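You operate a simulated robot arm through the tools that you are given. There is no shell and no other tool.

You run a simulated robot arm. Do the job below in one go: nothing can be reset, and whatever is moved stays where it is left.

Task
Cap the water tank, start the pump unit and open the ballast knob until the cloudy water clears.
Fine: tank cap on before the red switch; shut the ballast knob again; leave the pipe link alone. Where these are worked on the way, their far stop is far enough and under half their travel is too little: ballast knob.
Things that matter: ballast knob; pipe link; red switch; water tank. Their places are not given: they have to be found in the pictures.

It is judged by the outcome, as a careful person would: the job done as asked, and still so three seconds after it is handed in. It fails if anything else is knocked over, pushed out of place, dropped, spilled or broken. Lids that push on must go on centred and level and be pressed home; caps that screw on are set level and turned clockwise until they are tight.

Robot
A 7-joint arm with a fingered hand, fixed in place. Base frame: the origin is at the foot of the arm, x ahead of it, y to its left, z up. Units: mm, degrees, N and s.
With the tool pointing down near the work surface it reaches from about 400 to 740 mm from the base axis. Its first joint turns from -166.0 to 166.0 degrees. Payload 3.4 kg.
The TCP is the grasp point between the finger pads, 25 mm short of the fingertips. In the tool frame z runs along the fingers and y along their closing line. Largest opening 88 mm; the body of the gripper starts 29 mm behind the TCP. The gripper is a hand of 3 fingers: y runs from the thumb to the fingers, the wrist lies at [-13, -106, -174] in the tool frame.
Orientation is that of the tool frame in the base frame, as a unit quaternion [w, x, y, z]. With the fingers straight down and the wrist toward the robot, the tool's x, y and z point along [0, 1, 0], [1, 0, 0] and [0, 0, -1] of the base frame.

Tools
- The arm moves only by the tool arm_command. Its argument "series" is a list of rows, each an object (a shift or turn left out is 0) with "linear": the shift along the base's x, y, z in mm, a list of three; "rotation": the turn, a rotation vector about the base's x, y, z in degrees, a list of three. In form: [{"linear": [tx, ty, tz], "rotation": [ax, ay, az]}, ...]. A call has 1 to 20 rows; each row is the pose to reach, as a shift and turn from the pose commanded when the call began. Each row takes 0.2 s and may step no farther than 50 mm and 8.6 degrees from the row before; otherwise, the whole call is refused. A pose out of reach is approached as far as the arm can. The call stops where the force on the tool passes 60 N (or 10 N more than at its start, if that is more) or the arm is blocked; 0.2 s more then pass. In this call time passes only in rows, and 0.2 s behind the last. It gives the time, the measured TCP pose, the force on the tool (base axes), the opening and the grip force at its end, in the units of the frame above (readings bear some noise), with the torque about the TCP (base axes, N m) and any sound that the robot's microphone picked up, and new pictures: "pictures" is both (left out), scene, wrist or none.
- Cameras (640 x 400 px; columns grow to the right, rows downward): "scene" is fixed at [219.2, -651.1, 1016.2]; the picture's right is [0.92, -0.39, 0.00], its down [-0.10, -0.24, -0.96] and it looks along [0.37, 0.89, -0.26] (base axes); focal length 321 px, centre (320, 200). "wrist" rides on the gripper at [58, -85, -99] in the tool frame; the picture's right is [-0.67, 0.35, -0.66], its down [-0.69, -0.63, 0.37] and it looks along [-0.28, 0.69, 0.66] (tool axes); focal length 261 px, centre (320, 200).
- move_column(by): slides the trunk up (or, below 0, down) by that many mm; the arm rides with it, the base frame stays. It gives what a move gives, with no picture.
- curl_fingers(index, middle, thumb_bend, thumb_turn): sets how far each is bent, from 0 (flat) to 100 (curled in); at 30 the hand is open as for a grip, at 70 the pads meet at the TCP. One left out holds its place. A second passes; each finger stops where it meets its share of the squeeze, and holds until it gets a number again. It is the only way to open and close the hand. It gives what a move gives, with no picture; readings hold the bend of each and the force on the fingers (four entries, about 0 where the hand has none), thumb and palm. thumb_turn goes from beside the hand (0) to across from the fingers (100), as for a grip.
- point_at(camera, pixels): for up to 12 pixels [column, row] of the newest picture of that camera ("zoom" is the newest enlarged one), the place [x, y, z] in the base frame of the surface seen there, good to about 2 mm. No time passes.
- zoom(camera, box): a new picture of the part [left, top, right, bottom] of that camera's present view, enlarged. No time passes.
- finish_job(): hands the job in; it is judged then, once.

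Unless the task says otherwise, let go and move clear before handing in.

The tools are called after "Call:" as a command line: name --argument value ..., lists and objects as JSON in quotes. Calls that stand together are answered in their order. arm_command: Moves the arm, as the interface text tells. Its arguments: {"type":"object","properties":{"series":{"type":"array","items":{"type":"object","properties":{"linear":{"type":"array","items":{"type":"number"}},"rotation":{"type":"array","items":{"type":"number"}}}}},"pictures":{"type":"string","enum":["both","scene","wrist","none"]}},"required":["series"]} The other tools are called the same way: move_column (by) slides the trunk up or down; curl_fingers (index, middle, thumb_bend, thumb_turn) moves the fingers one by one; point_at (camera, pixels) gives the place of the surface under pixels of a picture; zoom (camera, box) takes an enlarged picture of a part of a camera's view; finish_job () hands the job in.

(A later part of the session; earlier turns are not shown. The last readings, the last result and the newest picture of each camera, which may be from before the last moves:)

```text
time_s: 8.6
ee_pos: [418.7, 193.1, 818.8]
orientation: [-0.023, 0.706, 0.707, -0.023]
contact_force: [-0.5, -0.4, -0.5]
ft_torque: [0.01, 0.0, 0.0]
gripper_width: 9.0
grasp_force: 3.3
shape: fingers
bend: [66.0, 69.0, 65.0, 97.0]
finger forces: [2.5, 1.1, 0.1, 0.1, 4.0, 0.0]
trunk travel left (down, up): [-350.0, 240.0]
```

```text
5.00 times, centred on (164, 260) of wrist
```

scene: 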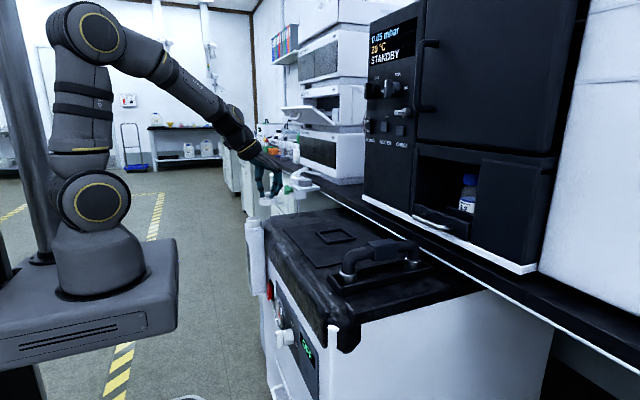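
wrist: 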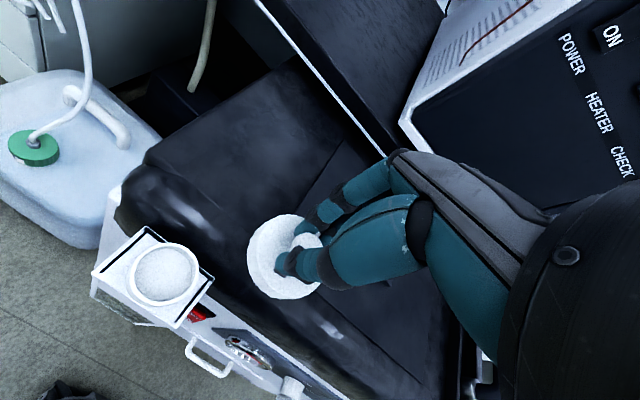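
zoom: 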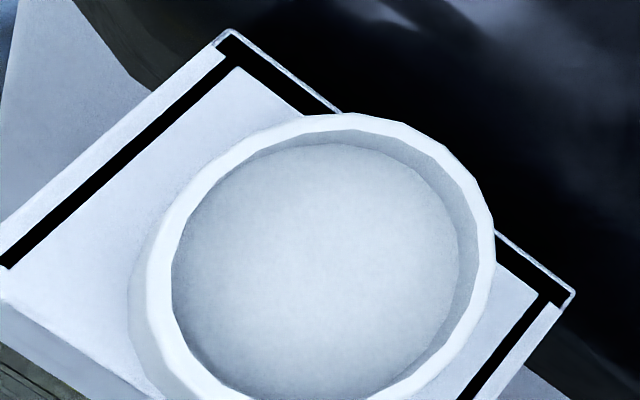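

The cap now reads nearly level (about 1.3° left) and is centred at about (416.5,192.9) in the wrist view. I'll frame the whole neck and measure its rim.

Call:
zoom --camera "wrist" --box '[100, 232, 228, 312]'

Call:
point_at --camera "zoom" --pixels '[[340, 60], [210, 110], [160, 210], [175, 310], [230, 355], [330, 365], [400, 345], [460, 270], [487, 190], [450, 110], [400, 75], [320, 220]]'

```text
5.00 times, centred on (164, 272) of wrist
```

zoom: 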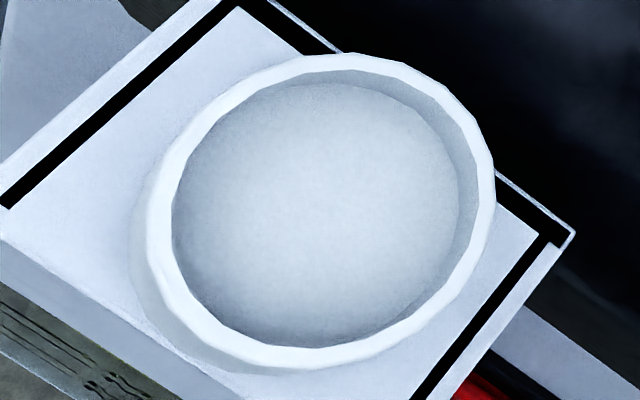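

```text
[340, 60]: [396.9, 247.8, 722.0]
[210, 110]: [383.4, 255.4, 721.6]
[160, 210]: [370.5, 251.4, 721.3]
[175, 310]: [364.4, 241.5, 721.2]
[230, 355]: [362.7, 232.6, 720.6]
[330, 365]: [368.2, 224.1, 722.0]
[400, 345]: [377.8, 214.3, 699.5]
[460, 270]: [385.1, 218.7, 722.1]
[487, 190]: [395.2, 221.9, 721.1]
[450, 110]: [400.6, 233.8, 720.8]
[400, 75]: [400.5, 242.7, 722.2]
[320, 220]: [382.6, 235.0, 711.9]
```

The neck rim centre reads about (382.7,237.0) in the wrist view, so from this camera the cap needs to shift about (-33.8,+44.1). I'll cross-check with the scene camera on both parts.

Call:
zoom --camera "scene" --box '[252, 185, 284, 205]'

Call:
point_at --camera "zoom" --pixels '[[175, 275], [185, 287], [230, 297], [290, 300], [330, 298], [380, 292], [430, 280], [465, 262], [178, 300], [178, 340], [465, 320], [320, 360]]'

Call:
zoom --camera "scene" --box '[240, 210, 272, 230]'

Call:
point_at --camera "zoom" --pixels '[[310, 205], [110, 235], [418, 225], [180, 268], [250, 276], [330, 268], [390, 250], [170, 198], [230, 192], [300, 195], [370, 203], [130, 215]]'

```text
16.00 times, centred on (268, 195) of scene
```

zoom: 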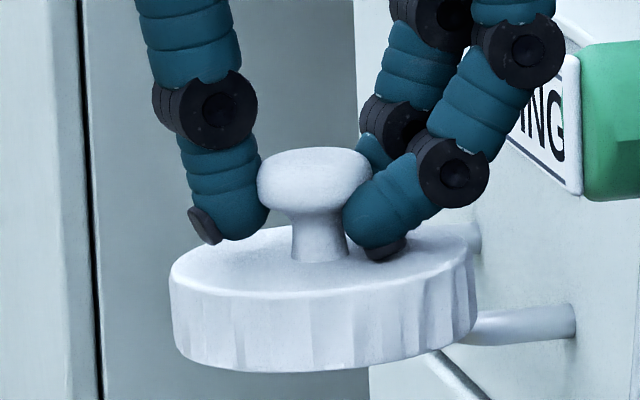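

```text
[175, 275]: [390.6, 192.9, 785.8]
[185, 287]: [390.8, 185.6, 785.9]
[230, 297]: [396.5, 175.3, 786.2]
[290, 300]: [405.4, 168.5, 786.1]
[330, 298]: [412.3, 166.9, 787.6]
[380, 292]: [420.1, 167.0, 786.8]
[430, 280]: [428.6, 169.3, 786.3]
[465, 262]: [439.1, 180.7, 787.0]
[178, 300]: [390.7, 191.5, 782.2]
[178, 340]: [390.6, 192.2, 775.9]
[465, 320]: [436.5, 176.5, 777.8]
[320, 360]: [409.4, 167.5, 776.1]
```

```text
16.00 times, centred on (256, 220) of scene
```

zoom: 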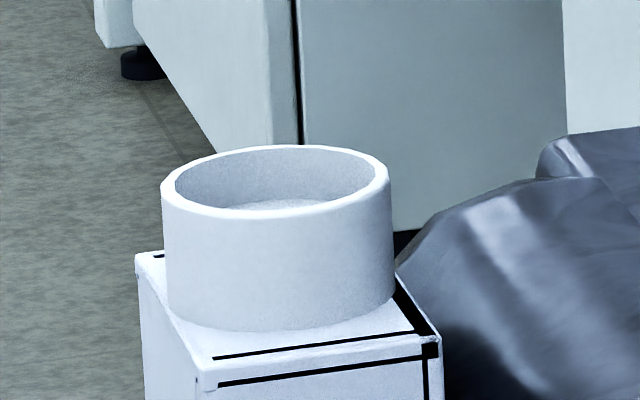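

```text
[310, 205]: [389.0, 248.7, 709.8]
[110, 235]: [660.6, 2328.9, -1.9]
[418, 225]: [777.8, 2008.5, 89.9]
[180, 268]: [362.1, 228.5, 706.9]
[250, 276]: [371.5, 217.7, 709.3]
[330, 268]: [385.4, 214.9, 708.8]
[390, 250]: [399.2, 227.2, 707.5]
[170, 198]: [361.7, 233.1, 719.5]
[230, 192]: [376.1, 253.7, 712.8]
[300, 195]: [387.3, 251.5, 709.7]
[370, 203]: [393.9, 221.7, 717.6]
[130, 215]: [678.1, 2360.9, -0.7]
```

Both cameras agree on the needed shift: about (-34.2,+44.05). I'll move over the neck, add 1.2° of levelling (compensating x), and lower to just above the rim.

Call:
arm_command --series '[{"linear": [-15, 20, 0], "rotation": [0, 0.6, 0]}, {"linear": [-33.5, 44, 0], "rotation": [0, 1.2, 0]}, {"linear": [-33.5, 44, -20], "rotation": [0, 1.2, 0]}, {"linear": [-33.5, 44, -38], "rotation": [0, 1.2, 0]}]'

Call:
zoom --camera "scene" --box '[238, 200, 278, 225]'

Call:
zoom --camera "wrist" --box '[192, 180, 352, 320]'

```text
time_s: 9.6
ee_pos: [385.9, 239.1, 779.1]
orientation: [-0.031, 0.707, 0.706, -0.03]
contact_force: [-0.3, -0.1, -0.9]
ft_torque: [-0.03, 0.01, -0.01]
gripper_width: 9.1
grasp_force: 3.3
shape: fingers
bend: [66.0, 69.0, 65.0, 97.0]
finger forces: [2.4, 1.1, 0.0, 0.0, 3.9, 0.1]
trunk travel left (down, up): [-350.0, 240.0]
```

scene: 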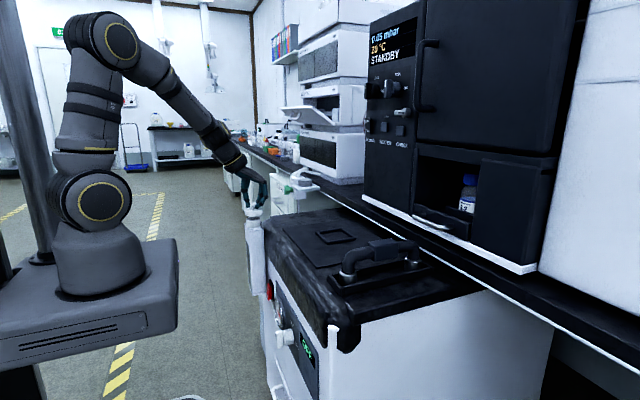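
wrist: 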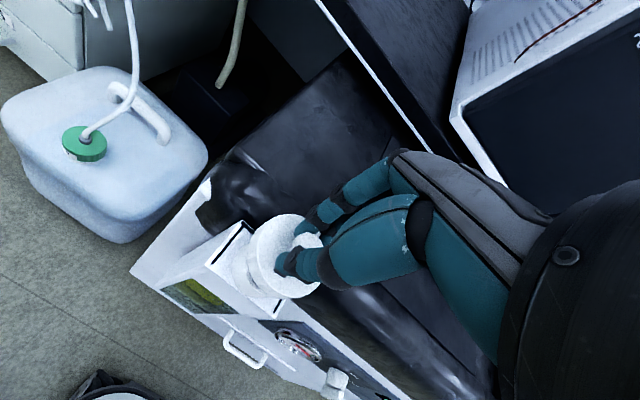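

```text
16.00 times, centred on (258, 212) of scene
```

zoom: 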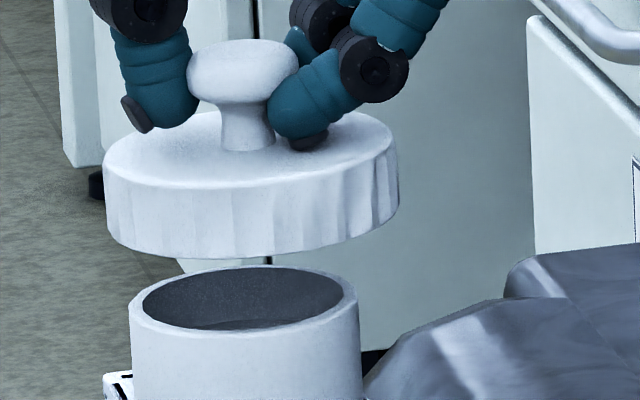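

```text
2.86 times, centred on (272, 250) of wrist
```

zoom: 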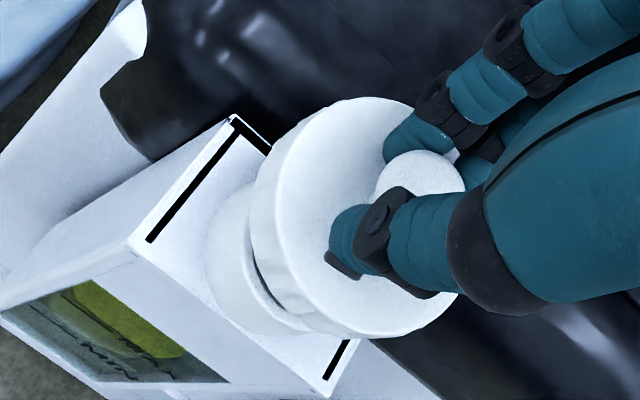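

The cap hovers over the neck; in the scene view the cap centre (zoom col 250) looks ~2 mm right of the neck centre (244.5) after perspective. I'll measure both again for fine centring.

Call:
point_at --camera "zoom" --pixels '[[292, 155], [262, 190], [255, 220], [268, 265], [300, 305], [340, 328], [390, 330], [430, 312], [330, 115], [370, 102], [225, 240], [400, 170]]'

Call:
zoom --camera "scene" --box '[238, 200, 278, 225]'

Call:
point_at --camera "zoom" --pixels '[[106, 165], [130, 183], [180, 190], [240, 190], [300, 183], [350, 172], [392, 150], [134, 320], [190, 340], [240, 342], [300, 335], [355, 315]]'

```text
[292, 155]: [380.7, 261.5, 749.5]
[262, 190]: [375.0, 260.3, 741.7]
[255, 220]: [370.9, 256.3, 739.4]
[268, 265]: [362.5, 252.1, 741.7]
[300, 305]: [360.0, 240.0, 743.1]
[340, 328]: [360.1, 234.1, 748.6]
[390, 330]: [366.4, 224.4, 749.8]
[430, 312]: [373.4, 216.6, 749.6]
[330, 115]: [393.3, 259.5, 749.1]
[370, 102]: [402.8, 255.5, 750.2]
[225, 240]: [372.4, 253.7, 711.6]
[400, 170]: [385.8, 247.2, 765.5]
```

```text
16.00 times, centred on (258, 212) of scene
```

zoom: 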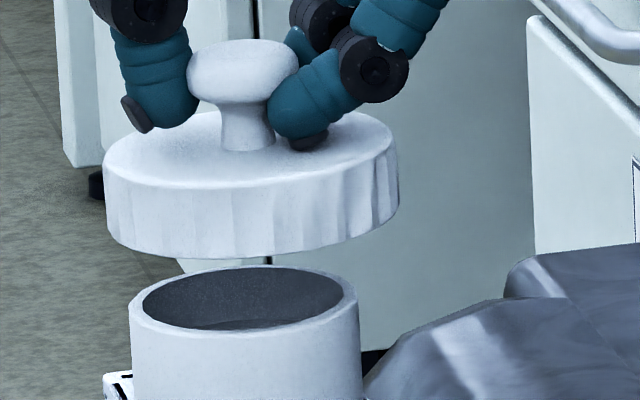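

```text
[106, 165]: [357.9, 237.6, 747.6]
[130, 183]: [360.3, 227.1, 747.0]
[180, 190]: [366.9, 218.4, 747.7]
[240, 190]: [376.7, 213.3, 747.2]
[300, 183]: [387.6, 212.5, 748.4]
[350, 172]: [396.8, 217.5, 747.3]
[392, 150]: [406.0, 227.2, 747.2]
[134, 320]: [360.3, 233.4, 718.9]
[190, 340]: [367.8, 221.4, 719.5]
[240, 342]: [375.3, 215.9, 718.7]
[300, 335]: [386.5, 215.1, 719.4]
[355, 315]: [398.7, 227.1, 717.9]
```

The disc now reads level in the scene view (747.0–748.4 all round), and the offset from the neck is about (+2.5,+1.2). I'll correct that and descend a bit closer to check.

Call:
arm_command --series '[{"linear": [-2.5, -1.2, 0]}, {"linear": [-2.5, -1.2, -6]}]'

Call:
zoom --camera "wrist" --box '[192, 180, 352, 320]'

Call:
zoom --camera "scene" --box '[238, 202, 278, 227]'

Call:
point_at --camera "zoom" --pixels '[[86, 165], [130, 183], [180, 190], [240, 190], [300, 183], [350, 172], [376, 150], [134, 300], [190, 312], [240, 315], [300, 308], [355, 285]]'

```text
time_s: 10.2
ee_pos: [384.2, 236.4, 773.4]
orientation: [-0.03, 0.707, 0.706, -0.031]
contact_force: [0.1, 0.2, -0.6]
ft_torque: [-0.03, 0.01, 0.0]
gripper_width: 8.9
grasp_force: 3.7
shape: fingers
bend: [66.0, 69.0, 65.0, 97.0]
finger forces: [2.4, 1.0, 0.1, 0.1, 3.8, 0.1]
trunk travel left (down, up): [-350.0, 240.0]
```

scene: 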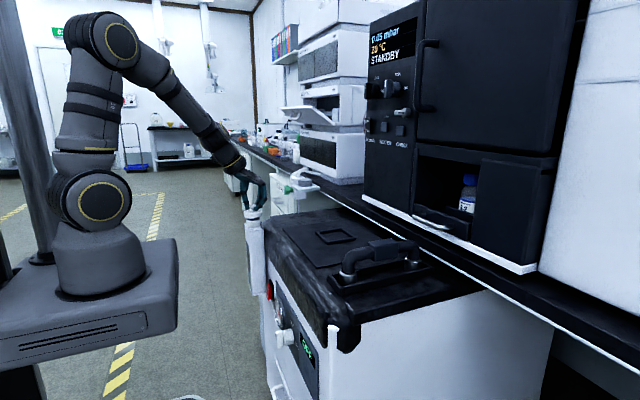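
wrist: 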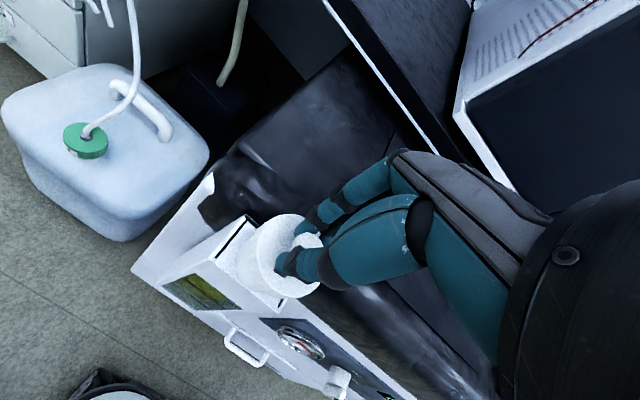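

```text
2.86 times, centred on (272, 250) of wrist
```

zoom: 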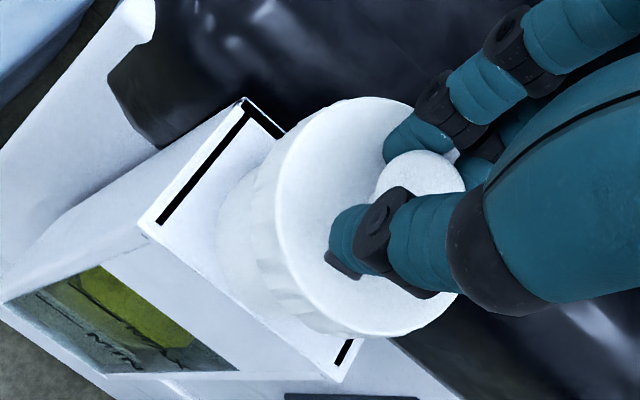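

```text
16.00 times, centred on (258, 214) of scene
```

zoom: 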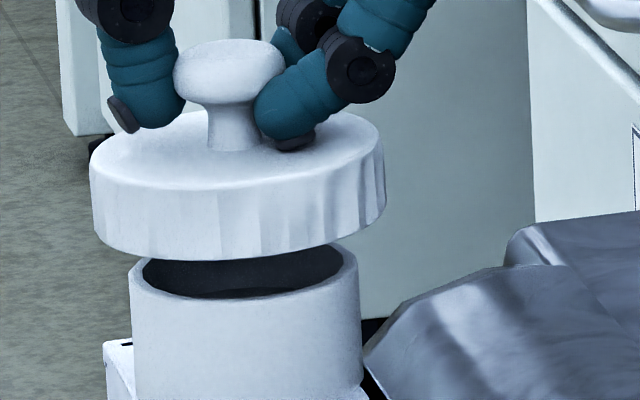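

```text
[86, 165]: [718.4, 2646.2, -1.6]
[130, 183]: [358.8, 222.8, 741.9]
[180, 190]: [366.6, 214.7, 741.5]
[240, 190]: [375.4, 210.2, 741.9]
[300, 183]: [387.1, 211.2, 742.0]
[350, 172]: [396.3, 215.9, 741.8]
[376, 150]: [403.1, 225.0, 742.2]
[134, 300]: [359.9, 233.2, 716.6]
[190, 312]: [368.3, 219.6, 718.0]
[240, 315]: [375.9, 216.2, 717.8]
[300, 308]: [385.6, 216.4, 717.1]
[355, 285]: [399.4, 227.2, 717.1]
```

The cap and neck are now within ~1 mm in both axes (cap centre col 237 vs expected 238.5). I'll nudge +0.5 mm in y and lower toward contact.

Call:
arm_command --series '[{"linear": [0.2, 0.5, -3]}, {"linear": [0.2, 0.5, -5]}, {"linear": [0.2, 0.5, -7]}]' --pictures "none"

Call:
zoom --camera "scene" --box '[238, 202, 278, 227]'

```text
time_s: 11.0
ee_pos: [384.3, 238.4, 765.9]
orientation: [-0.03, 0.707, 0.706, -0.03]
contact_force: [0.8, 0.6, -0.1]
ft_torque: [0.0, 0.01, 0.0]
gripper_width: 8.7
grasp_force: 3.7
shape: fingers
bend: [66.0, 69.0, 65.0, 97.0]
finger forces: [2.4, 1.1, 0.0, 0.0, 3.9, 0.1]
trunk travel left (down, up): [-350.0, 240.0]
```

```text
16.00 times, centred on (258, 214) of scene
```

zoom: 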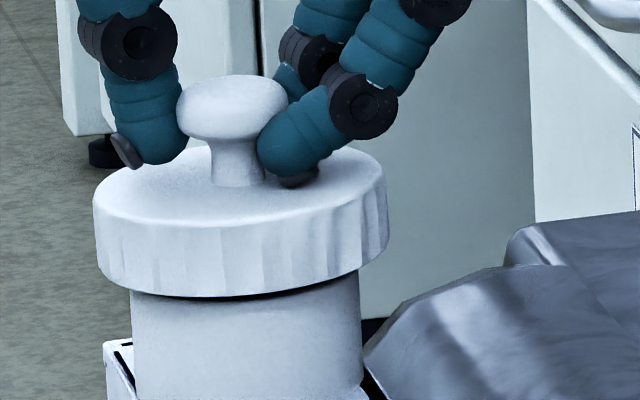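

No contact yet (force ≈1 N) and the cap is centred (col 241 vs expected ~240). I'll continue down in small steps.

Call:
arm_command --series '[{"linear": [0, 0, -1.5]}, {"linear": [0, 0, -3]}, {"linear": [0, 0, -4]}]' --pictures "none"

Call:
zoom --camera "scene" --box '[238, 202, 278, 227]'

```text
time_s: 11.8
ee_pos: [382.9, 238.8, 763.0]
orientation: [-0.031, 0.705, 0.708, -0.03]
contact_force: [-0.6, 0.6, -0.9]
ft_torque: [0.01, 0.04, -0.01]
gripper_width: 8.7
grasp_force: 3.3
shape: fingers
bend: [66.0, 69.0, 65.0, 97.0]
finger forces: [2.3, 1.0, 0.0, 0.0, 3.8, 0.0]
trunk travel left (down, up): [-350.0, 240.0]
```

```text
16.00 times, centred on (258, 214) of scene
```

zoom: 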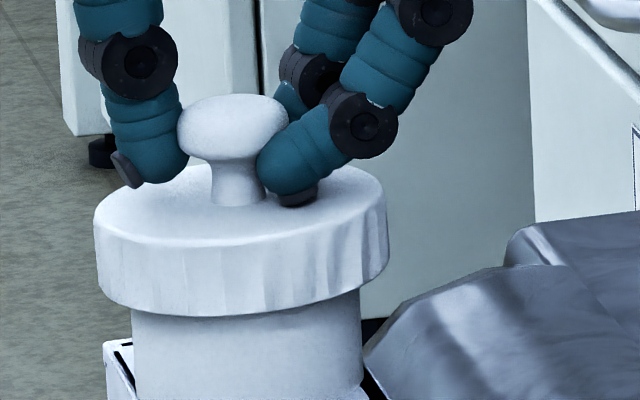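

The skirt is sliding over the rim without resistance. I'll keep lowering with small steps, watching the force.

Call:
arm_command --series '[{"linear": [0, 0, -1.5]}, {"linear": [0, 0, -3]}, {"linear": [0, 0, -4]}]' --pictures "none"

Call:
zoom --camera "scene" --box '[238, 202, 278, 227]'

```text
time_s: 12.6
ee_pos: [382.4, 239.1, 759.9]
orientation: [-0.03, 0.706, 0.707, -0.03]
contact_force: [0.2, 0.8, -0.8]
ft_torque: [0.01, -0.02, 0.0]
gripper_width: 8.5
grasp_force: 4.0
shape: fingers
bend: [66.0, 69.0, 65.0, 97.0]
finger forces: [2.4, 1.0, 0.0, 0.1, 3.8, 0.1]
trunk travel left (down, up): [-350.0, 240.0]
```

```text
16.00 times, centred on (258, 214) of scene
```

zoom: 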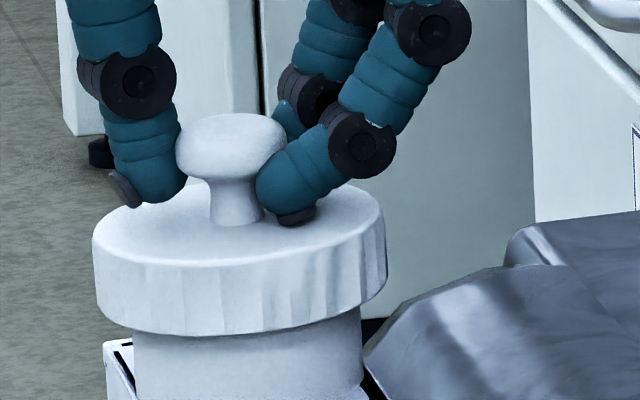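

Still free: the cap is at about 8 mm above seating and centred within ~0.5 mm. I'll continue lowering.

Call:
arm_command --series '[{"linear": [0.4, 0, -1.5]}, {"linear": [0.4, 0, -3]}, {"linear": [0.4, 0, -4]}]' --pictures "none"

Call:
zoom --camera "scene" --box '[238, 202, 278, 227]'

```text
time_s: 13.4
ee_pos: [382.0, 238.2, 755.6]
orientation: [-0.03, 0.707, 0.706, -0.03]
contact_force: [-0.4, 0.0, -1.2]
ft_torque: [0.0, -0.05, -0.01]
gripper_width: 8.5
grasp_force: 3.6
shape: fingers
bend: [66.0, 69.0, 65.0, 97.0]
finger forces: [2.4, 0.9, 0.0, 0.1, 3.8, 0.0]
trunk travel left (down, up): [-350.0, 240.0]
```

```text
16.00 times, centred on (258, 214) of scene
```

zoom: 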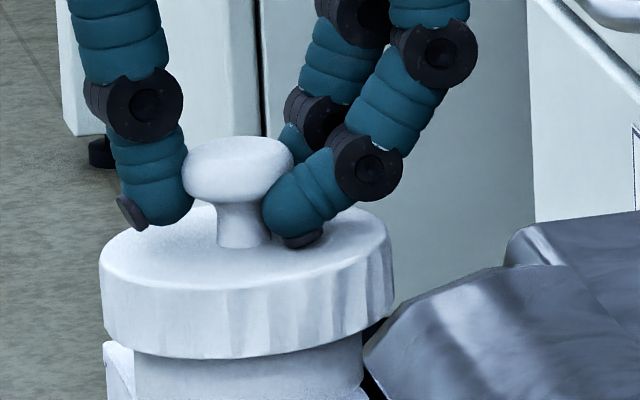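

Nearly seated. I'll continue down until it meets resistance.

Call:
arm_command --series '[{"linear": [-0.5, 0, -1]}, {"linear": [-0.5, 0, -2]}, {"linear": [-0.5, 0, -3]}]' --pictures "none"

Call:
zoom --camera "scene" --box '[238, 202, 278, 227]'

```text
time_s: 14.2
ee_pos: [382.4, 237.3, 752.6]
orientation: [-0.03, 0.706, 0.707, -0.029]
contact_force: [1.1, -1.7, 7.2]
ft_torque: [0.06, -0.07, 0.02]
gripper_width: 7.9
grasp_force: 5.7
shape: fingers
bend: [66.0, 69.0, 66.0, 97.0]
finger forces: [8.0, 1.0, 0.1, 0.0, 3.4, 0.0]
trunk travel left (down, up): [-350.0, 240.0]
heard: snap
```

```text
16.00 times, centred on (258, 214) of scene
```

zoom: 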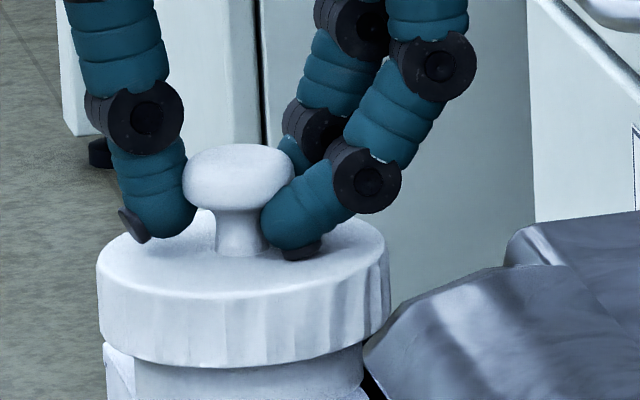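

A snap was heard with 7 N upward force, so it's a push-on cap that has just latched. I'll press slightly further to be sure it is fully home.

Call:
arm_command --series '[{"linear": [0, 0, -1]}, {"linear": [0, 0, -2]}]' --pictures "none"

Call:
zoom --camera "scene" --box '[238, 202, 278, 227]'

Call:
point_at --camera "zoom" --pixels '[[100, 265], [130, 287], [180, 296], [240, 297], [300, 290], [350, 275], [384, 250], [105, 325], [240, 362], [375, 335], [340, 240], [140, 230]]'

```text
time_s: 14.8
ee_pos: [384.1, 237.7, 753.1]
orientation: [-0.03, 0.707, 0.706, -0.027]
contact_force: [7.1, -1.2, 30.3]
ft_torque: [0.22, -0.41, -0.05]
gripper_width: 7.6
grasp_force: 17.1
shape: fingers
bend: [66.0, 69.0, 66.0, 97.0]
finger forces: [29.7, 0.8, 0.0, 0.1, 4.1, 0.0]
trunk travel left (down, up): [-350.0, 240.0]
```

```text
16.00 times, centred on (258, 214) of scene
```

zoom: 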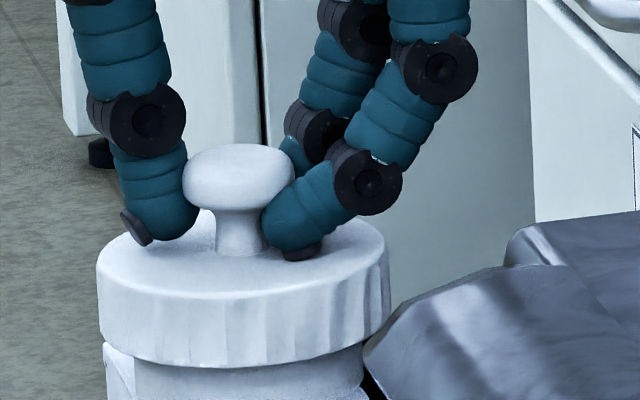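

```text
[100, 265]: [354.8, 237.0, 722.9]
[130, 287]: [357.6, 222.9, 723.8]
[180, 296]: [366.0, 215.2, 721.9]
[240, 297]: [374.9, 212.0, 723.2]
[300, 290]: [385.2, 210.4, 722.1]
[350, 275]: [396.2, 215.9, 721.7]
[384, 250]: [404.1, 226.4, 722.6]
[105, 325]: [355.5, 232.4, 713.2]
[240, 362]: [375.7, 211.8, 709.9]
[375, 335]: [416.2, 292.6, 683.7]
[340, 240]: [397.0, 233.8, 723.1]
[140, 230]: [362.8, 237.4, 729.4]
```

The cap is firm at 30 N, level (721.7–723.8 all round) and snapped home. I'll relieve the push, then open the fingers.

Call:
arm_command --series '[{"linear": [0, 0, 1]}, {"linear": [0, 0, 2.2]}]' --pictures "none"

Call:
curl_fingers --index 58 --middle 58 --thumb_bend 58

Call:
curl_fingers --index 35 --middle 35 --thumb_bend 35

Call:
zoom --camera "scene" --box '[238, 195, 294, 230]'

```text
time_s: 15.4
ee_pos: [383.7, 237.2, 752.6]
orientation: [-0.03, 0.706, 0.707, -0.029]
contact_force: [7.0, 0.4, 22.9]
ft_torque: [0.21, -0.4, -0.07]
gripper_width: 8.0
grasp_force: 14.0
shape: fingers
bend: [65.0, 69.0, 66.0, 97.0]
finger forces: [24.2, 1.3, 0.0, 0.1, 3.3, 0.0]
trunk travel left (down, up): [-350.0, 240.0]
```

```text
time_s: 16.4
ee_pos: [382.3, 237.5, 752.9]
orientation: [-0.03, 0.706, 0.707, -0.029]
contact_force: [-3.0, 2.1, 21.2]
ft_torque: [0.16, -0.12, 0.0]
gripper_width: 16.9
grasp_force: 12.0
shape: fingers
bend: [64.0, 61.0, 57.0, 97.0]
finger forces: [19.9, 4.5, 0.0, 0.0, 0.1, 0.0]
trunk travel left (down, up): [-350.0, 240.0]
```

```text
time_s: 17.4
ee_pos: [381.4, 237.0, 752.4]
orientation: [-0.03, 0.707, 0.706, -0.031]
contact_force: [-5.8, 0.5, 12.1]
ft_torque: [0.13, -0.04, 0.05]
gripper_width: 46.4
grasp_force: 5.9
shape: fingers
bend: [74.0, 35.0, 35.0, 97.0]
finger forces: [11.9, 0.0, 0.1, 0.0, 0.0, 0.1]
trunk travel left (down, up): [-350.0, 240.0]
```

```text
11.43 times, centred on (266, 212) of scene
```

zoom: 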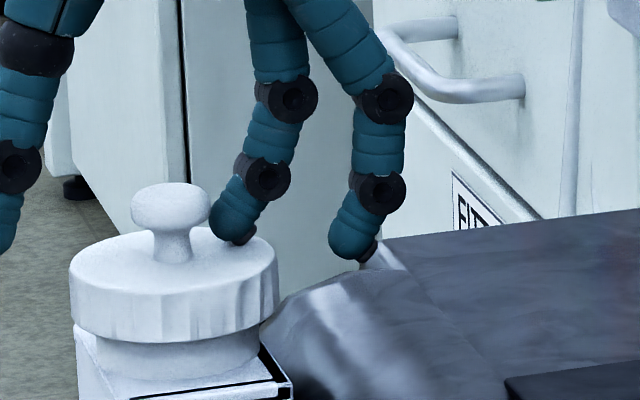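

The thumb and middle finger are open but the index tip is still pinned on the disc (12 N). I'll raise a few mm so it can open free of the cap.

Call:
arm_command --series '[{"linear": [0, 0, 1.5]}, {"linear": [0, 0, 3]}, {"linear": [0, 0, 4]}]' --pictures "none"

Call:
curl_fingers --index 35

Call:
zoom --camera "scene" --box '[238, 195, 294, 230]'

```text
time_s: 18.2
ee_pos: [383.5, 237.2, 756.2]
orientation: [-0.031, 0.707, 0.706, -0.031]
contact_force: [0.4, 0.4, 0.1]
ft_torque: [-0.02, 0.0, 0.0]
gripper_width: 73.5
grasp_force: 0.1
shape: fingers
bend: [35.0, 35.0, 35.0, 97.0]
finger forces: [0.0, 0.1, 0.0, 0.0, 0.1, 0.0]
trunk travel left (down, up): [-350.0, 240.0]
```

```text
time_s: 19.2
ee_pos: [382.9, 237.9, 756.9]
orientation: [-0.03, 0.706, 0.707, -0.03]
contact_force: [-0.3, 0.5, 0.0]
ft_torque: [0.01, 0.0, -0.05]
gripper_width: 73.6
grasp_force: 0.0
shape: fingers
bend: [35.0, 35.0, 35.0, 97.0]
finger forces: [0.1, 0.1, 0.0, 0.0, 0.1, 0.0]
trunk travel left (down, up): [-350.0, 240.0]
```

```text
11.43 times, centred on (266, 212) of scene
```

zoom: 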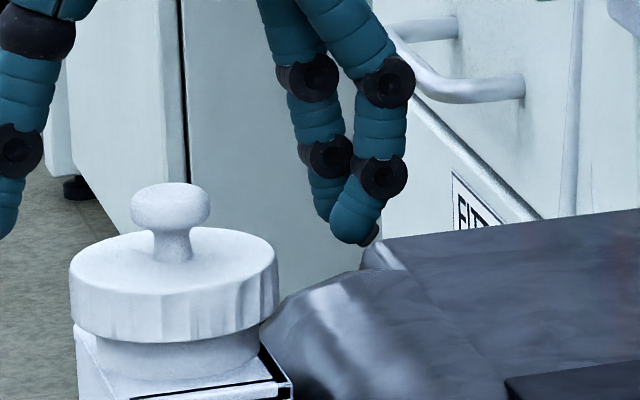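

The hand is clear and the cap sits on the neck. I'll rise well above it and inspect the cap from both cameras.

Call:
arm_command --series '[{"linear": [0, 0, 30]}, {"linear": [0, 0, 70], "rotation": [0, -2, 0]}, {"linear": [0, 0, 110], "rotation": [0, -4.9, 0]}]'

Call:
zoom --camera "scene" --box '[234, 205, 282, 235]'

Call:
zoom --camera "wrist" --box '[160, 200, 352, 320]'

```text
time_s: 20.0
ee_pos: [382.0, 238.0, 866.7]
orientation: [0.001, 0.706, 0.708, 0.0]
contact_force: [-0.6, -0.7, 0.1]
ft_torque: [0.02, -0.01, -0.01]
gripper_width: 73.9
grasp_force: 0.1
shape: fingers
bend: [35.0, 35.0, 35.0, 97.0]
finger forces: [0.1, 0.0, 0.0, 0.0, 0.0, 0.1]
trunk travel left (down, up): [-350.0, 240.0]
```

scene: 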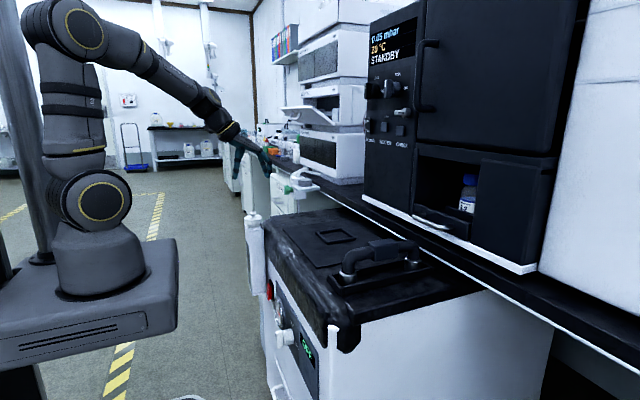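
wrist: 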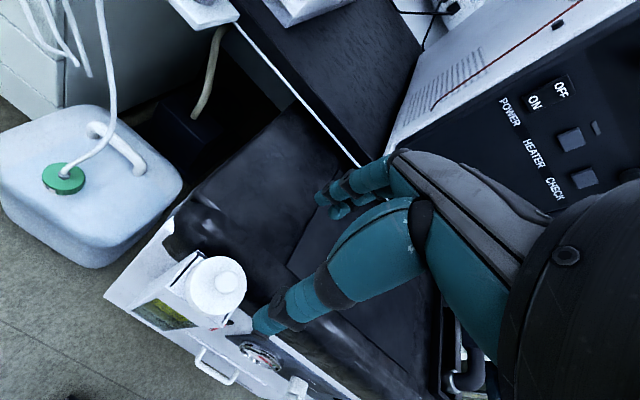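

```text
13.33 times, centred on (258, 220) of scene
```

zoom: 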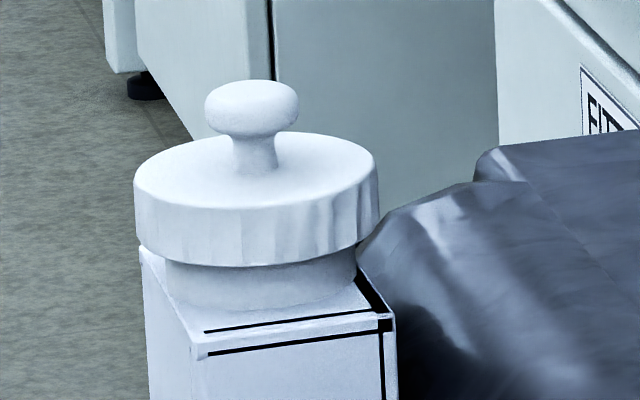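

```text
3.33 times, centred on (256, 260) of wrist
```

zoom: 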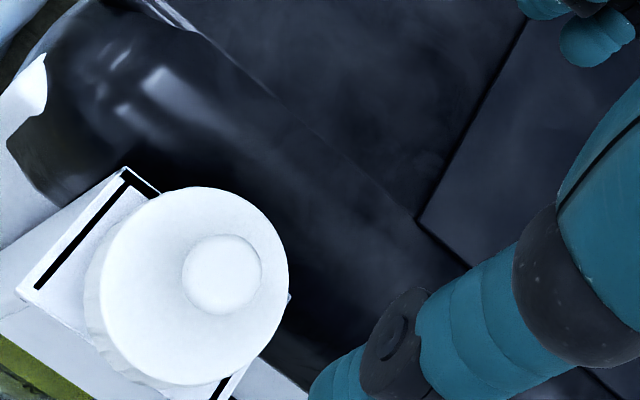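

The cap is seated level and centred, and the hand is clear. Next the switch: I'll turn the hand so the wrist comes from the right side (yaw +90°) while staying high and moving back in front of the panel.

Call:
arm_command --series '[{"linear": [-5, -8, 10], "rotation": [0, 0, 8.2]}, {"linear": [-10, -16, 20], "rotation": [0, 0, 16.4]}, {"linear": [-15, -24, 30], "rotation": [0, 0, 24.6]}, {"linear": [-20, -32, 40], "rotation": [0, 0, 32.8]}, {"linear": [-25, -40, 40], "rotation": [0, 0, 41]}, {"linear": [-30, -48, 40], "rotation": [0, 0, 49.2]}, {"linear": [-35, -56, 40], "rotation": [0, 0, 57.4]}, {"linear": [-40, -64, 40], "rotation": [0, 0, 65.6]}, {"linear": [-44, -72, 40], "rotation": [0, 0, 73.8]}, {"linear": [-48, -80, 40], "rotation": [0, 0, 82]}, {"linear": [-52, -88, 40], "rotation": [0, 0, 90]}]'

```text
time_s: 22.4
ee_pos: [330.7, 149.5, 905.5]
orientation: [0.0, -0.002, 1.0, 0.0]
contact_force: [0.0, -0.1, -0.9]
ft_torque: [0.03, 0.01, -0.03]
gripper_width: 73.7
grasp_force: 0.1
shape: fingers
bend: [35.0, 35.0, 35.0, 97.0]
finger forces: [0.1, 0.1, 0.0, 0.0, 0.0, 0.0]
trunk travel left (down, up): [-350.0, 240.0]
```

scene: 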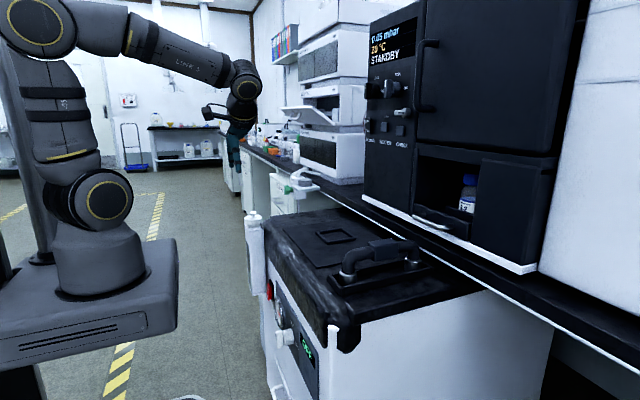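
wrist: 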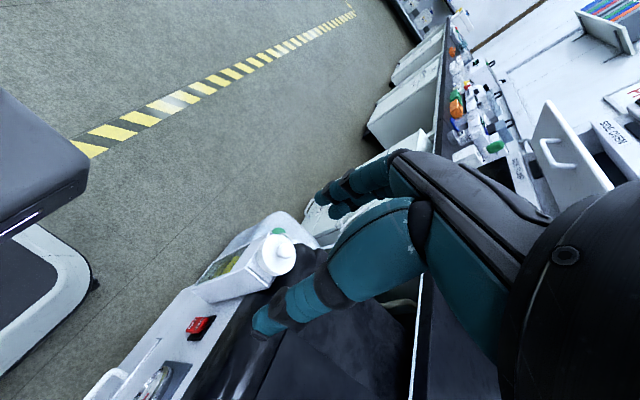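

The arm reached that pose cleanly, and the red switch is in view at wrist (200,325). Now I'll pitch the fingers forward 40° in free space to check reach.

Call:
arm_command --series '[{"linear": [0, 0, 0], "rotation": [0, -8, 0]}, {"linear": [0, 0, 0], "rotation": [0, -16, 0]}, {"linear": [0, 0, 0], "rotation": [0, -24, 0]}, {"linear": [0, 0, 0], "rotation": [0, -32, 0]}, {"linear": [0, 0, 0], "rotation": [0, -40, 0]}]'

```text
time_s: 23.6
ee_pos: [329.9, 150.7, 907.0]
orientation: [0.343, 0.0, 0.939, 0.0]
contact_force: [-0.3, 1.1, 0.1]
ft_torque: [-0.03, -0.03, 0.0]
gripper_width: 73.7
grasp_force: 0.0
shape: fingers
bend: [35.0, 35.0, 35.0, 97.0]
finger forces: [0.0, 0.0, 0.0, 0.0, 0.0, 0.0]
trunk travel left (down, up): [-350.0, 240.0]
```

scene: 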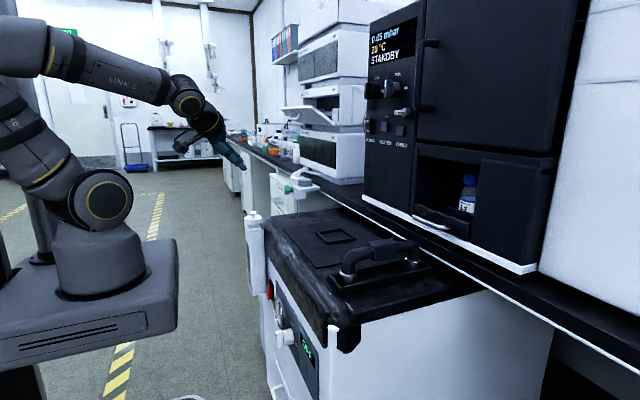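
wrist: 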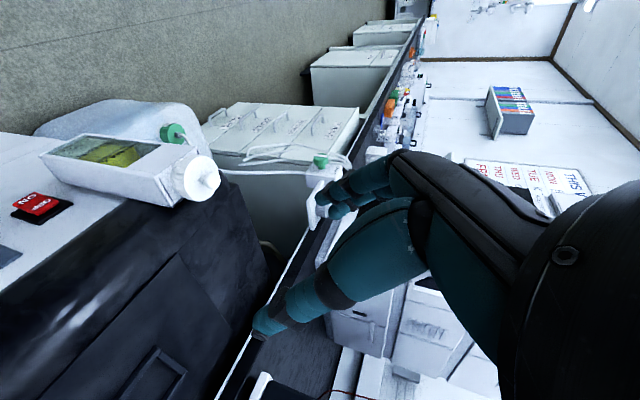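

The 40° pitch is reached. Before lowering the trunk I'll move a bit back and to the right so the fingers pass clear of the tank.

Call:
arm_command --series '[{"linear": [-10, -15, 0]}, {"linear": [-15, -30, 0]}]' --pictures "none"

Call:
move_column --by -150

Call:
zoom --camera "scene" --box '[0, 0, 640, 400]'

```text
time_s: 24.2
ee_pos: [318.3, 122.1, 896.6]
orientation: [0.324, -0.006, 0.946, -0.013]
contact_force: [-0.4, 0.1, 0.7]
ft_torque: [-0.01, -0.03, -0.01]
gripper_width: 73.9
grasp_force: 0.1
shape: fingers
bend: [35.0, 35.0, 35.0, 97.0]
finger forces: [0.0, 0.0, 0.0, 0.0, 0.1, 0.1]
out of reach, approached as far as the arm can: row 2
trunk travel left (down, up): [-350.0, 240.0]
```

```text
time_s: 25.9
ee_pos: [323.9, 123.0, 744.7]
orientation: [0.322, -0.008, 0.947, -0.012]
contact_force: [0.4, 0.2, -0.5]
ft_torque: [0.0, 0.01, -0.01]
gripper_width: 73.9
grasp_force: 0.0
shape: fingers
bend: [35.0, 35.0, 35.0, 97.0]
finger forces: [0.0, 0.0, 0.0, 0.0, 0.0, 0.0]
trunk travel left (down, up): [-200.0, 390.0]
```

```text
1.00 times, centred on (320, 200) of scene (not enlarged: the box is as wide or as high as the picture)
```

zoom: 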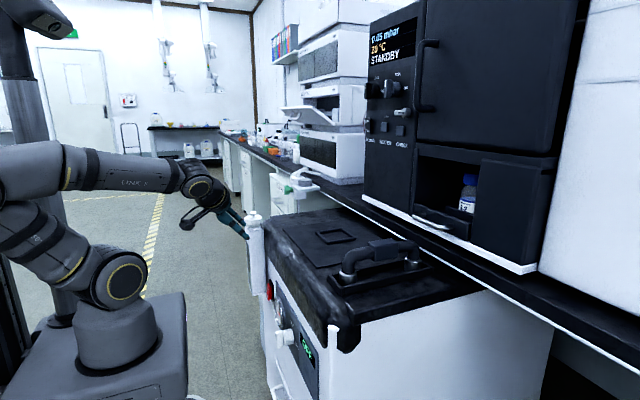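

The pose is near the arm's inner reach limit, but the trunk moves freely. I'll lower it another 150 mm to bring the hand to switch height.

Call:
move_column --by -150

Call:
zoom --camera "scene" --box '[0, 0, 640, 400]'

Call:
zoom --camera "wrist" --box '[0, 0, 640, 400]'

```text
time_s: 27.7
ee_pos: [322.7, 122.6, 593.6]
orientation: [0.321, -0.007, 0.947, -0.012]
contact_force: [0.2, 0.4, 0.5]
ft_torque: [-0.02, 0.01, 0.0]
gripper_width: 73.7
grasp_force: 0.1
shape: fingers
bend: [35.0, 35.0, 35.0, 97.0]
finger forces: [0.0, 0.1, 0.0, 0.0, 0.0, 0.1]
trunk travel left (down, up): [-50.0, 540.0]
```

```text
1.00 times, centred on (320, 200) of scene (not enlarged: the box is as wide or as high as the picture)
```

zoom: 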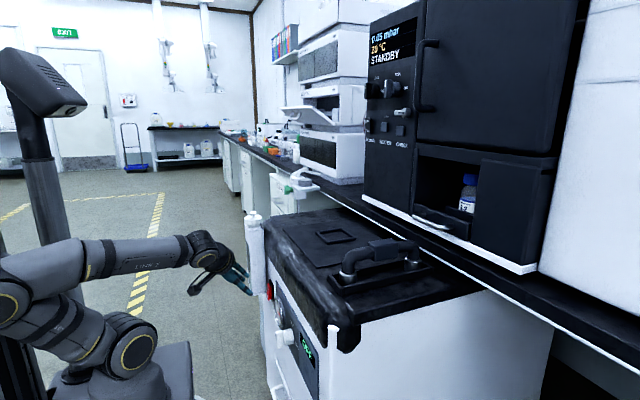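

```text
1.00 times, centred on (320, 200) of wrist (not enlarged: the box is as wide or as high as the picture)
```

zoom: 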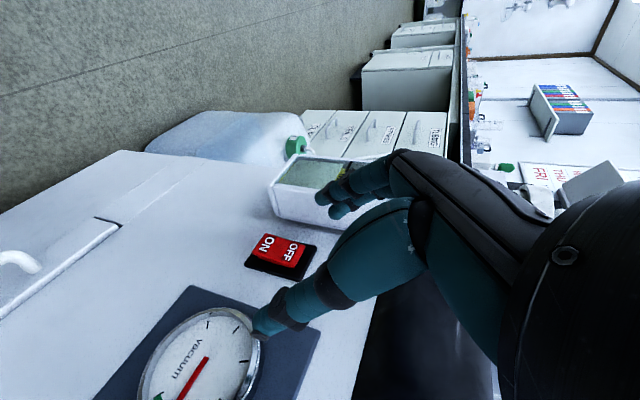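

The switch is clear in the wrist view: "OFF" at (291,252), "ON" at (266,244). I'll measure it closely.

Call:
zoom --camera "wrist" --box '[230, 220, 326, 280]'

Call:
point_at --camera "wrist" --pixels '[[266, 244], [291, 252], [279, 250], [258, 248], [305, 258], [266, 234], [270, 268], [250, 262], [312, 250], [255, 232], [300, 335], [260, 330]]'

```text
6.67 times, centred on (278, 250) of wrist
```

zoom: 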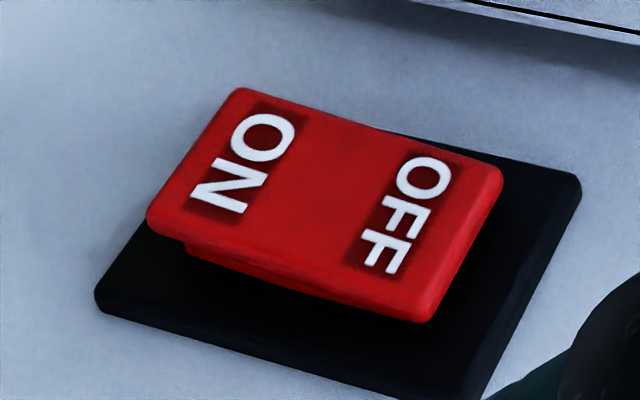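

```text
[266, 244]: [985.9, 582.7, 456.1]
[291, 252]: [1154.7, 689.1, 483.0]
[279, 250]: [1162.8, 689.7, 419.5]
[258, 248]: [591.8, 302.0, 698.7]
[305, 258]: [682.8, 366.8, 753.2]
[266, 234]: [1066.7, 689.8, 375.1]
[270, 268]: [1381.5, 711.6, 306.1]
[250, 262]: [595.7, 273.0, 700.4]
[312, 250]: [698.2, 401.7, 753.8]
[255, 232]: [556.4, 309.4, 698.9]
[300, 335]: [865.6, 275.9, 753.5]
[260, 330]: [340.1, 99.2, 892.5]
```

That point lookup used an older wrist picture, so I'll query the fresh enlarged one instead.

Call:
point_at --camera "zoom" --pixels '[[240, 180], [400, 215], [320, 190], [170, 215], [240, 95], [490, 180], [425, 310], [155, 225], [110, 295], [560, 180], [290, 230], [200, 50]]'

```text
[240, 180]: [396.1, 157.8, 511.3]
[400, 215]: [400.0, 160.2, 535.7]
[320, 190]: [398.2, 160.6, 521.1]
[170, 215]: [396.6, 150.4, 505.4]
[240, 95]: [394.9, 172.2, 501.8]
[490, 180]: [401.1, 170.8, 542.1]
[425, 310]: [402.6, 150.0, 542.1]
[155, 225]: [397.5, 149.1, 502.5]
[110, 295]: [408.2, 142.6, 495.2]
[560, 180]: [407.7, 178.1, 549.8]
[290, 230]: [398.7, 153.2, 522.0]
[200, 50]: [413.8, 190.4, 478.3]
```

The rocker spans y 149–172, z 501–543, with the ON half at about (396,160,508). I'll close the fingers into a compact probe and look at where the tips are.

Call:
curl_fingers --index 70 --middle 70 --thumb_bend 70

Call:
zoom --camera "scene" --box '[180, 220, 292, 300]'

Call:
zoom --camera "wrist" --box '[220, 140, 412, 300]'

```text
time_s: 28.7
ee_pos: [324.3, 123.0, 595.1]
orientation: [0.323, -0.006, 0.946, -0.011]
contact_force: [0.1, 0.8, 0.5]
ft_torque: [0.0, 0.0, -0.03]
gripper_width: 0.0
grasp_force: 0.0
shape: fingers
bend: [70.0, 70.0, 70.0, 97.0]
finger forces: [0.0, 0.0, 0.0, 0.1, 0.0, 0.0]
trunk travel left (down, up): [-50.0, 540.0]
```

```text
5.00 times, centred on (236, 260) of scene
```

zoom: 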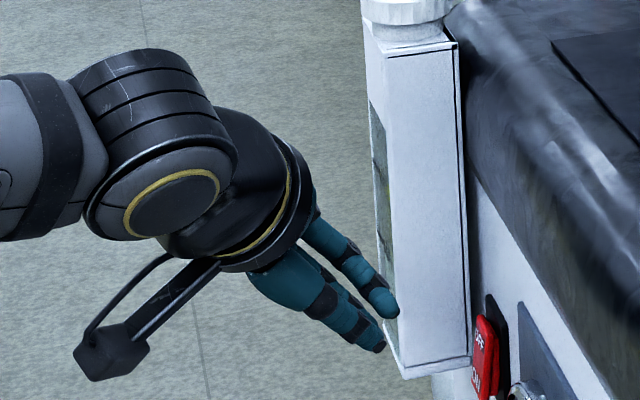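

```text
2.50 times, centred on (316, 220) of wrist
```

zoom: 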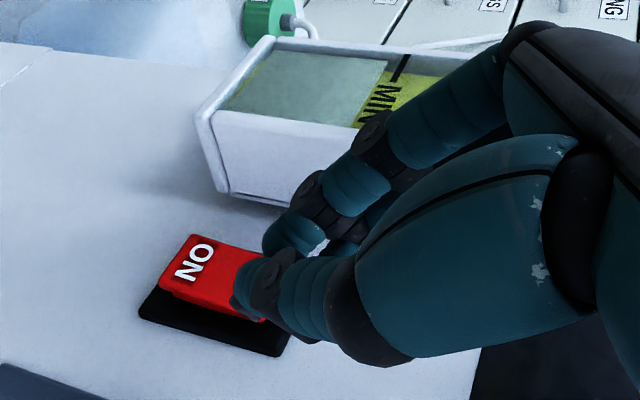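

The bunched fingertips are visible at zoom (240,290) thumb and (275,235) index. I'll measure them relative to the TCP.

Call:
point_at --camera "zoom" --pixels '[[240, 285], [236, 300], [262, 290], [275, 230], [270, 245], [300, 225], [345, 248], [330, 250], [300, 200], [265, 270], [350, 70], [215, 200]]'

Call:
zoom --camera "scene" --box '[220, 255, 284, 295]'

Call:
point_at --camera "zoom" --pixels '[[225, 270], [250, 270], [210, 330], [225, 335], [195, 320], [150, 300], [200, 240], [380, 340], [400, 360], [360, 300], [210, 345], [250, 285]]'

```text
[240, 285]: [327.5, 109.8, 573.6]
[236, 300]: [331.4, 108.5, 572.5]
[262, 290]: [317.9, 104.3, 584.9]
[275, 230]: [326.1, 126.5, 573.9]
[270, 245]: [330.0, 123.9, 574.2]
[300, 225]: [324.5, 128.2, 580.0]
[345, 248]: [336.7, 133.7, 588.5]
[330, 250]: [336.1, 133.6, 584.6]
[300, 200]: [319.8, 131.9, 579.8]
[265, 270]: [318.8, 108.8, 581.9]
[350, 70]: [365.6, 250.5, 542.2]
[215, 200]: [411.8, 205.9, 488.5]
```

```text
10.00 times, centred on (252, 275) of scene
```

zoom: 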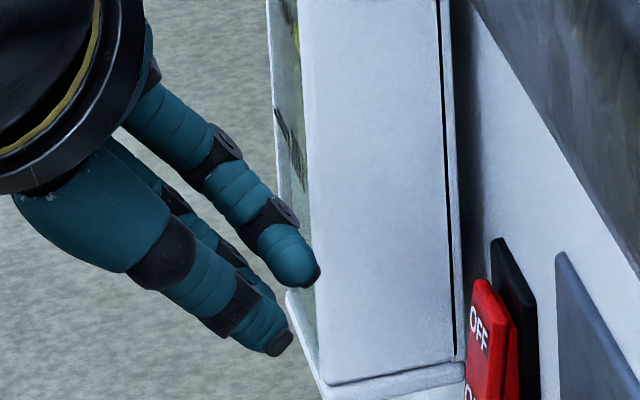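

```text
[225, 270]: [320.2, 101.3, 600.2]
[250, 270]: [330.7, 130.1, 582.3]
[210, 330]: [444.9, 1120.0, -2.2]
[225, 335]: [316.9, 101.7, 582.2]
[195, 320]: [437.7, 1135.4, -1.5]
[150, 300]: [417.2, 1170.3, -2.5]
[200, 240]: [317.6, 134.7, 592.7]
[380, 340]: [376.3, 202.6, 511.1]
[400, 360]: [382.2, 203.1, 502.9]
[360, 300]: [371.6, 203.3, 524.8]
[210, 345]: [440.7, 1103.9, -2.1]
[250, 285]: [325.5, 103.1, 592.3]
```

I'll measure the outer knuckles too, since they must pass beside the tank's face at y≈203.

Call:
zoom --camera "wrist" --box '[220, 140, 412, 300]'

Call:
point_at --camera "zoom" --pixels '[[370, 125], [385, 120], [410, 100], [450, 75], [480, 60], [305, 185], [330, 180], [360, 180], [220, 180], [205, 120], [330, 90], [265, 45]]'

Call:
zoom --camera "scene" --box '[220, 255, 284, 295]'

Call:
point_at --camera "zoom" --pixels '[[300, 270], [290, 250], [280, 240], [240, 190], [220, 160], [170, 110], [270, 340], [300, 285], [315, 275], [295, 290]]'

```text
2.50 times, centred on (316, 220) of wrist
```

zoom: 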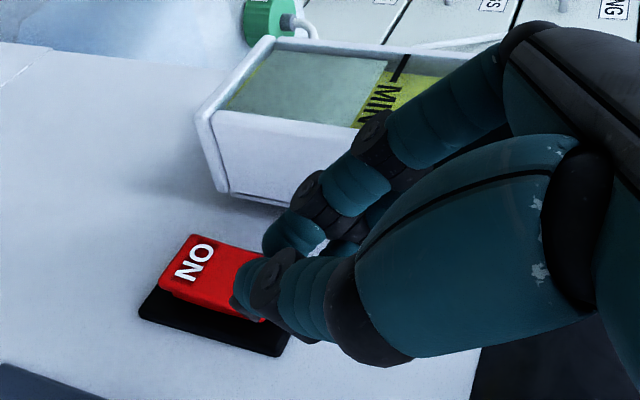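

```text
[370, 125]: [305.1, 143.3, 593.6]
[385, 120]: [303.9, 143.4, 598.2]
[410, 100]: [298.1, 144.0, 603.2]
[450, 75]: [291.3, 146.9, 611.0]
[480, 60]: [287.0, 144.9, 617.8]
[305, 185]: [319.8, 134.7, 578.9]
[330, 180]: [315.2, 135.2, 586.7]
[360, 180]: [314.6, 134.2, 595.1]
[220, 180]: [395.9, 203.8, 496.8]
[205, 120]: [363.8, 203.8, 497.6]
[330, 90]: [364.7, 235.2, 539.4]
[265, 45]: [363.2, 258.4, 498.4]
```

```text
10.00 times, centred on (252, 275) of scene
```

zoom: 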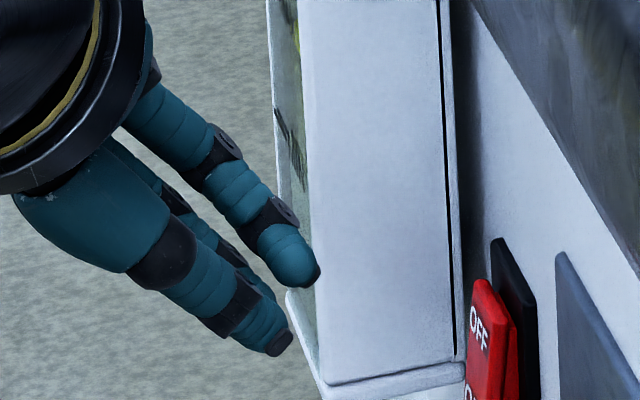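

```text
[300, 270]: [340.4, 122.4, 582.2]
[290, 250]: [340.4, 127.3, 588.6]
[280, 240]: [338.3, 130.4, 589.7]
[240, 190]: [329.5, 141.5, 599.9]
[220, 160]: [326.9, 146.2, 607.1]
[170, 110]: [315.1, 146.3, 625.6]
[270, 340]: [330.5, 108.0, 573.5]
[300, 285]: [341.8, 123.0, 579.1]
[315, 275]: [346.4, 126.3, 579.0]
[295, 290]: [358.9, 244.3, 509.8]
```

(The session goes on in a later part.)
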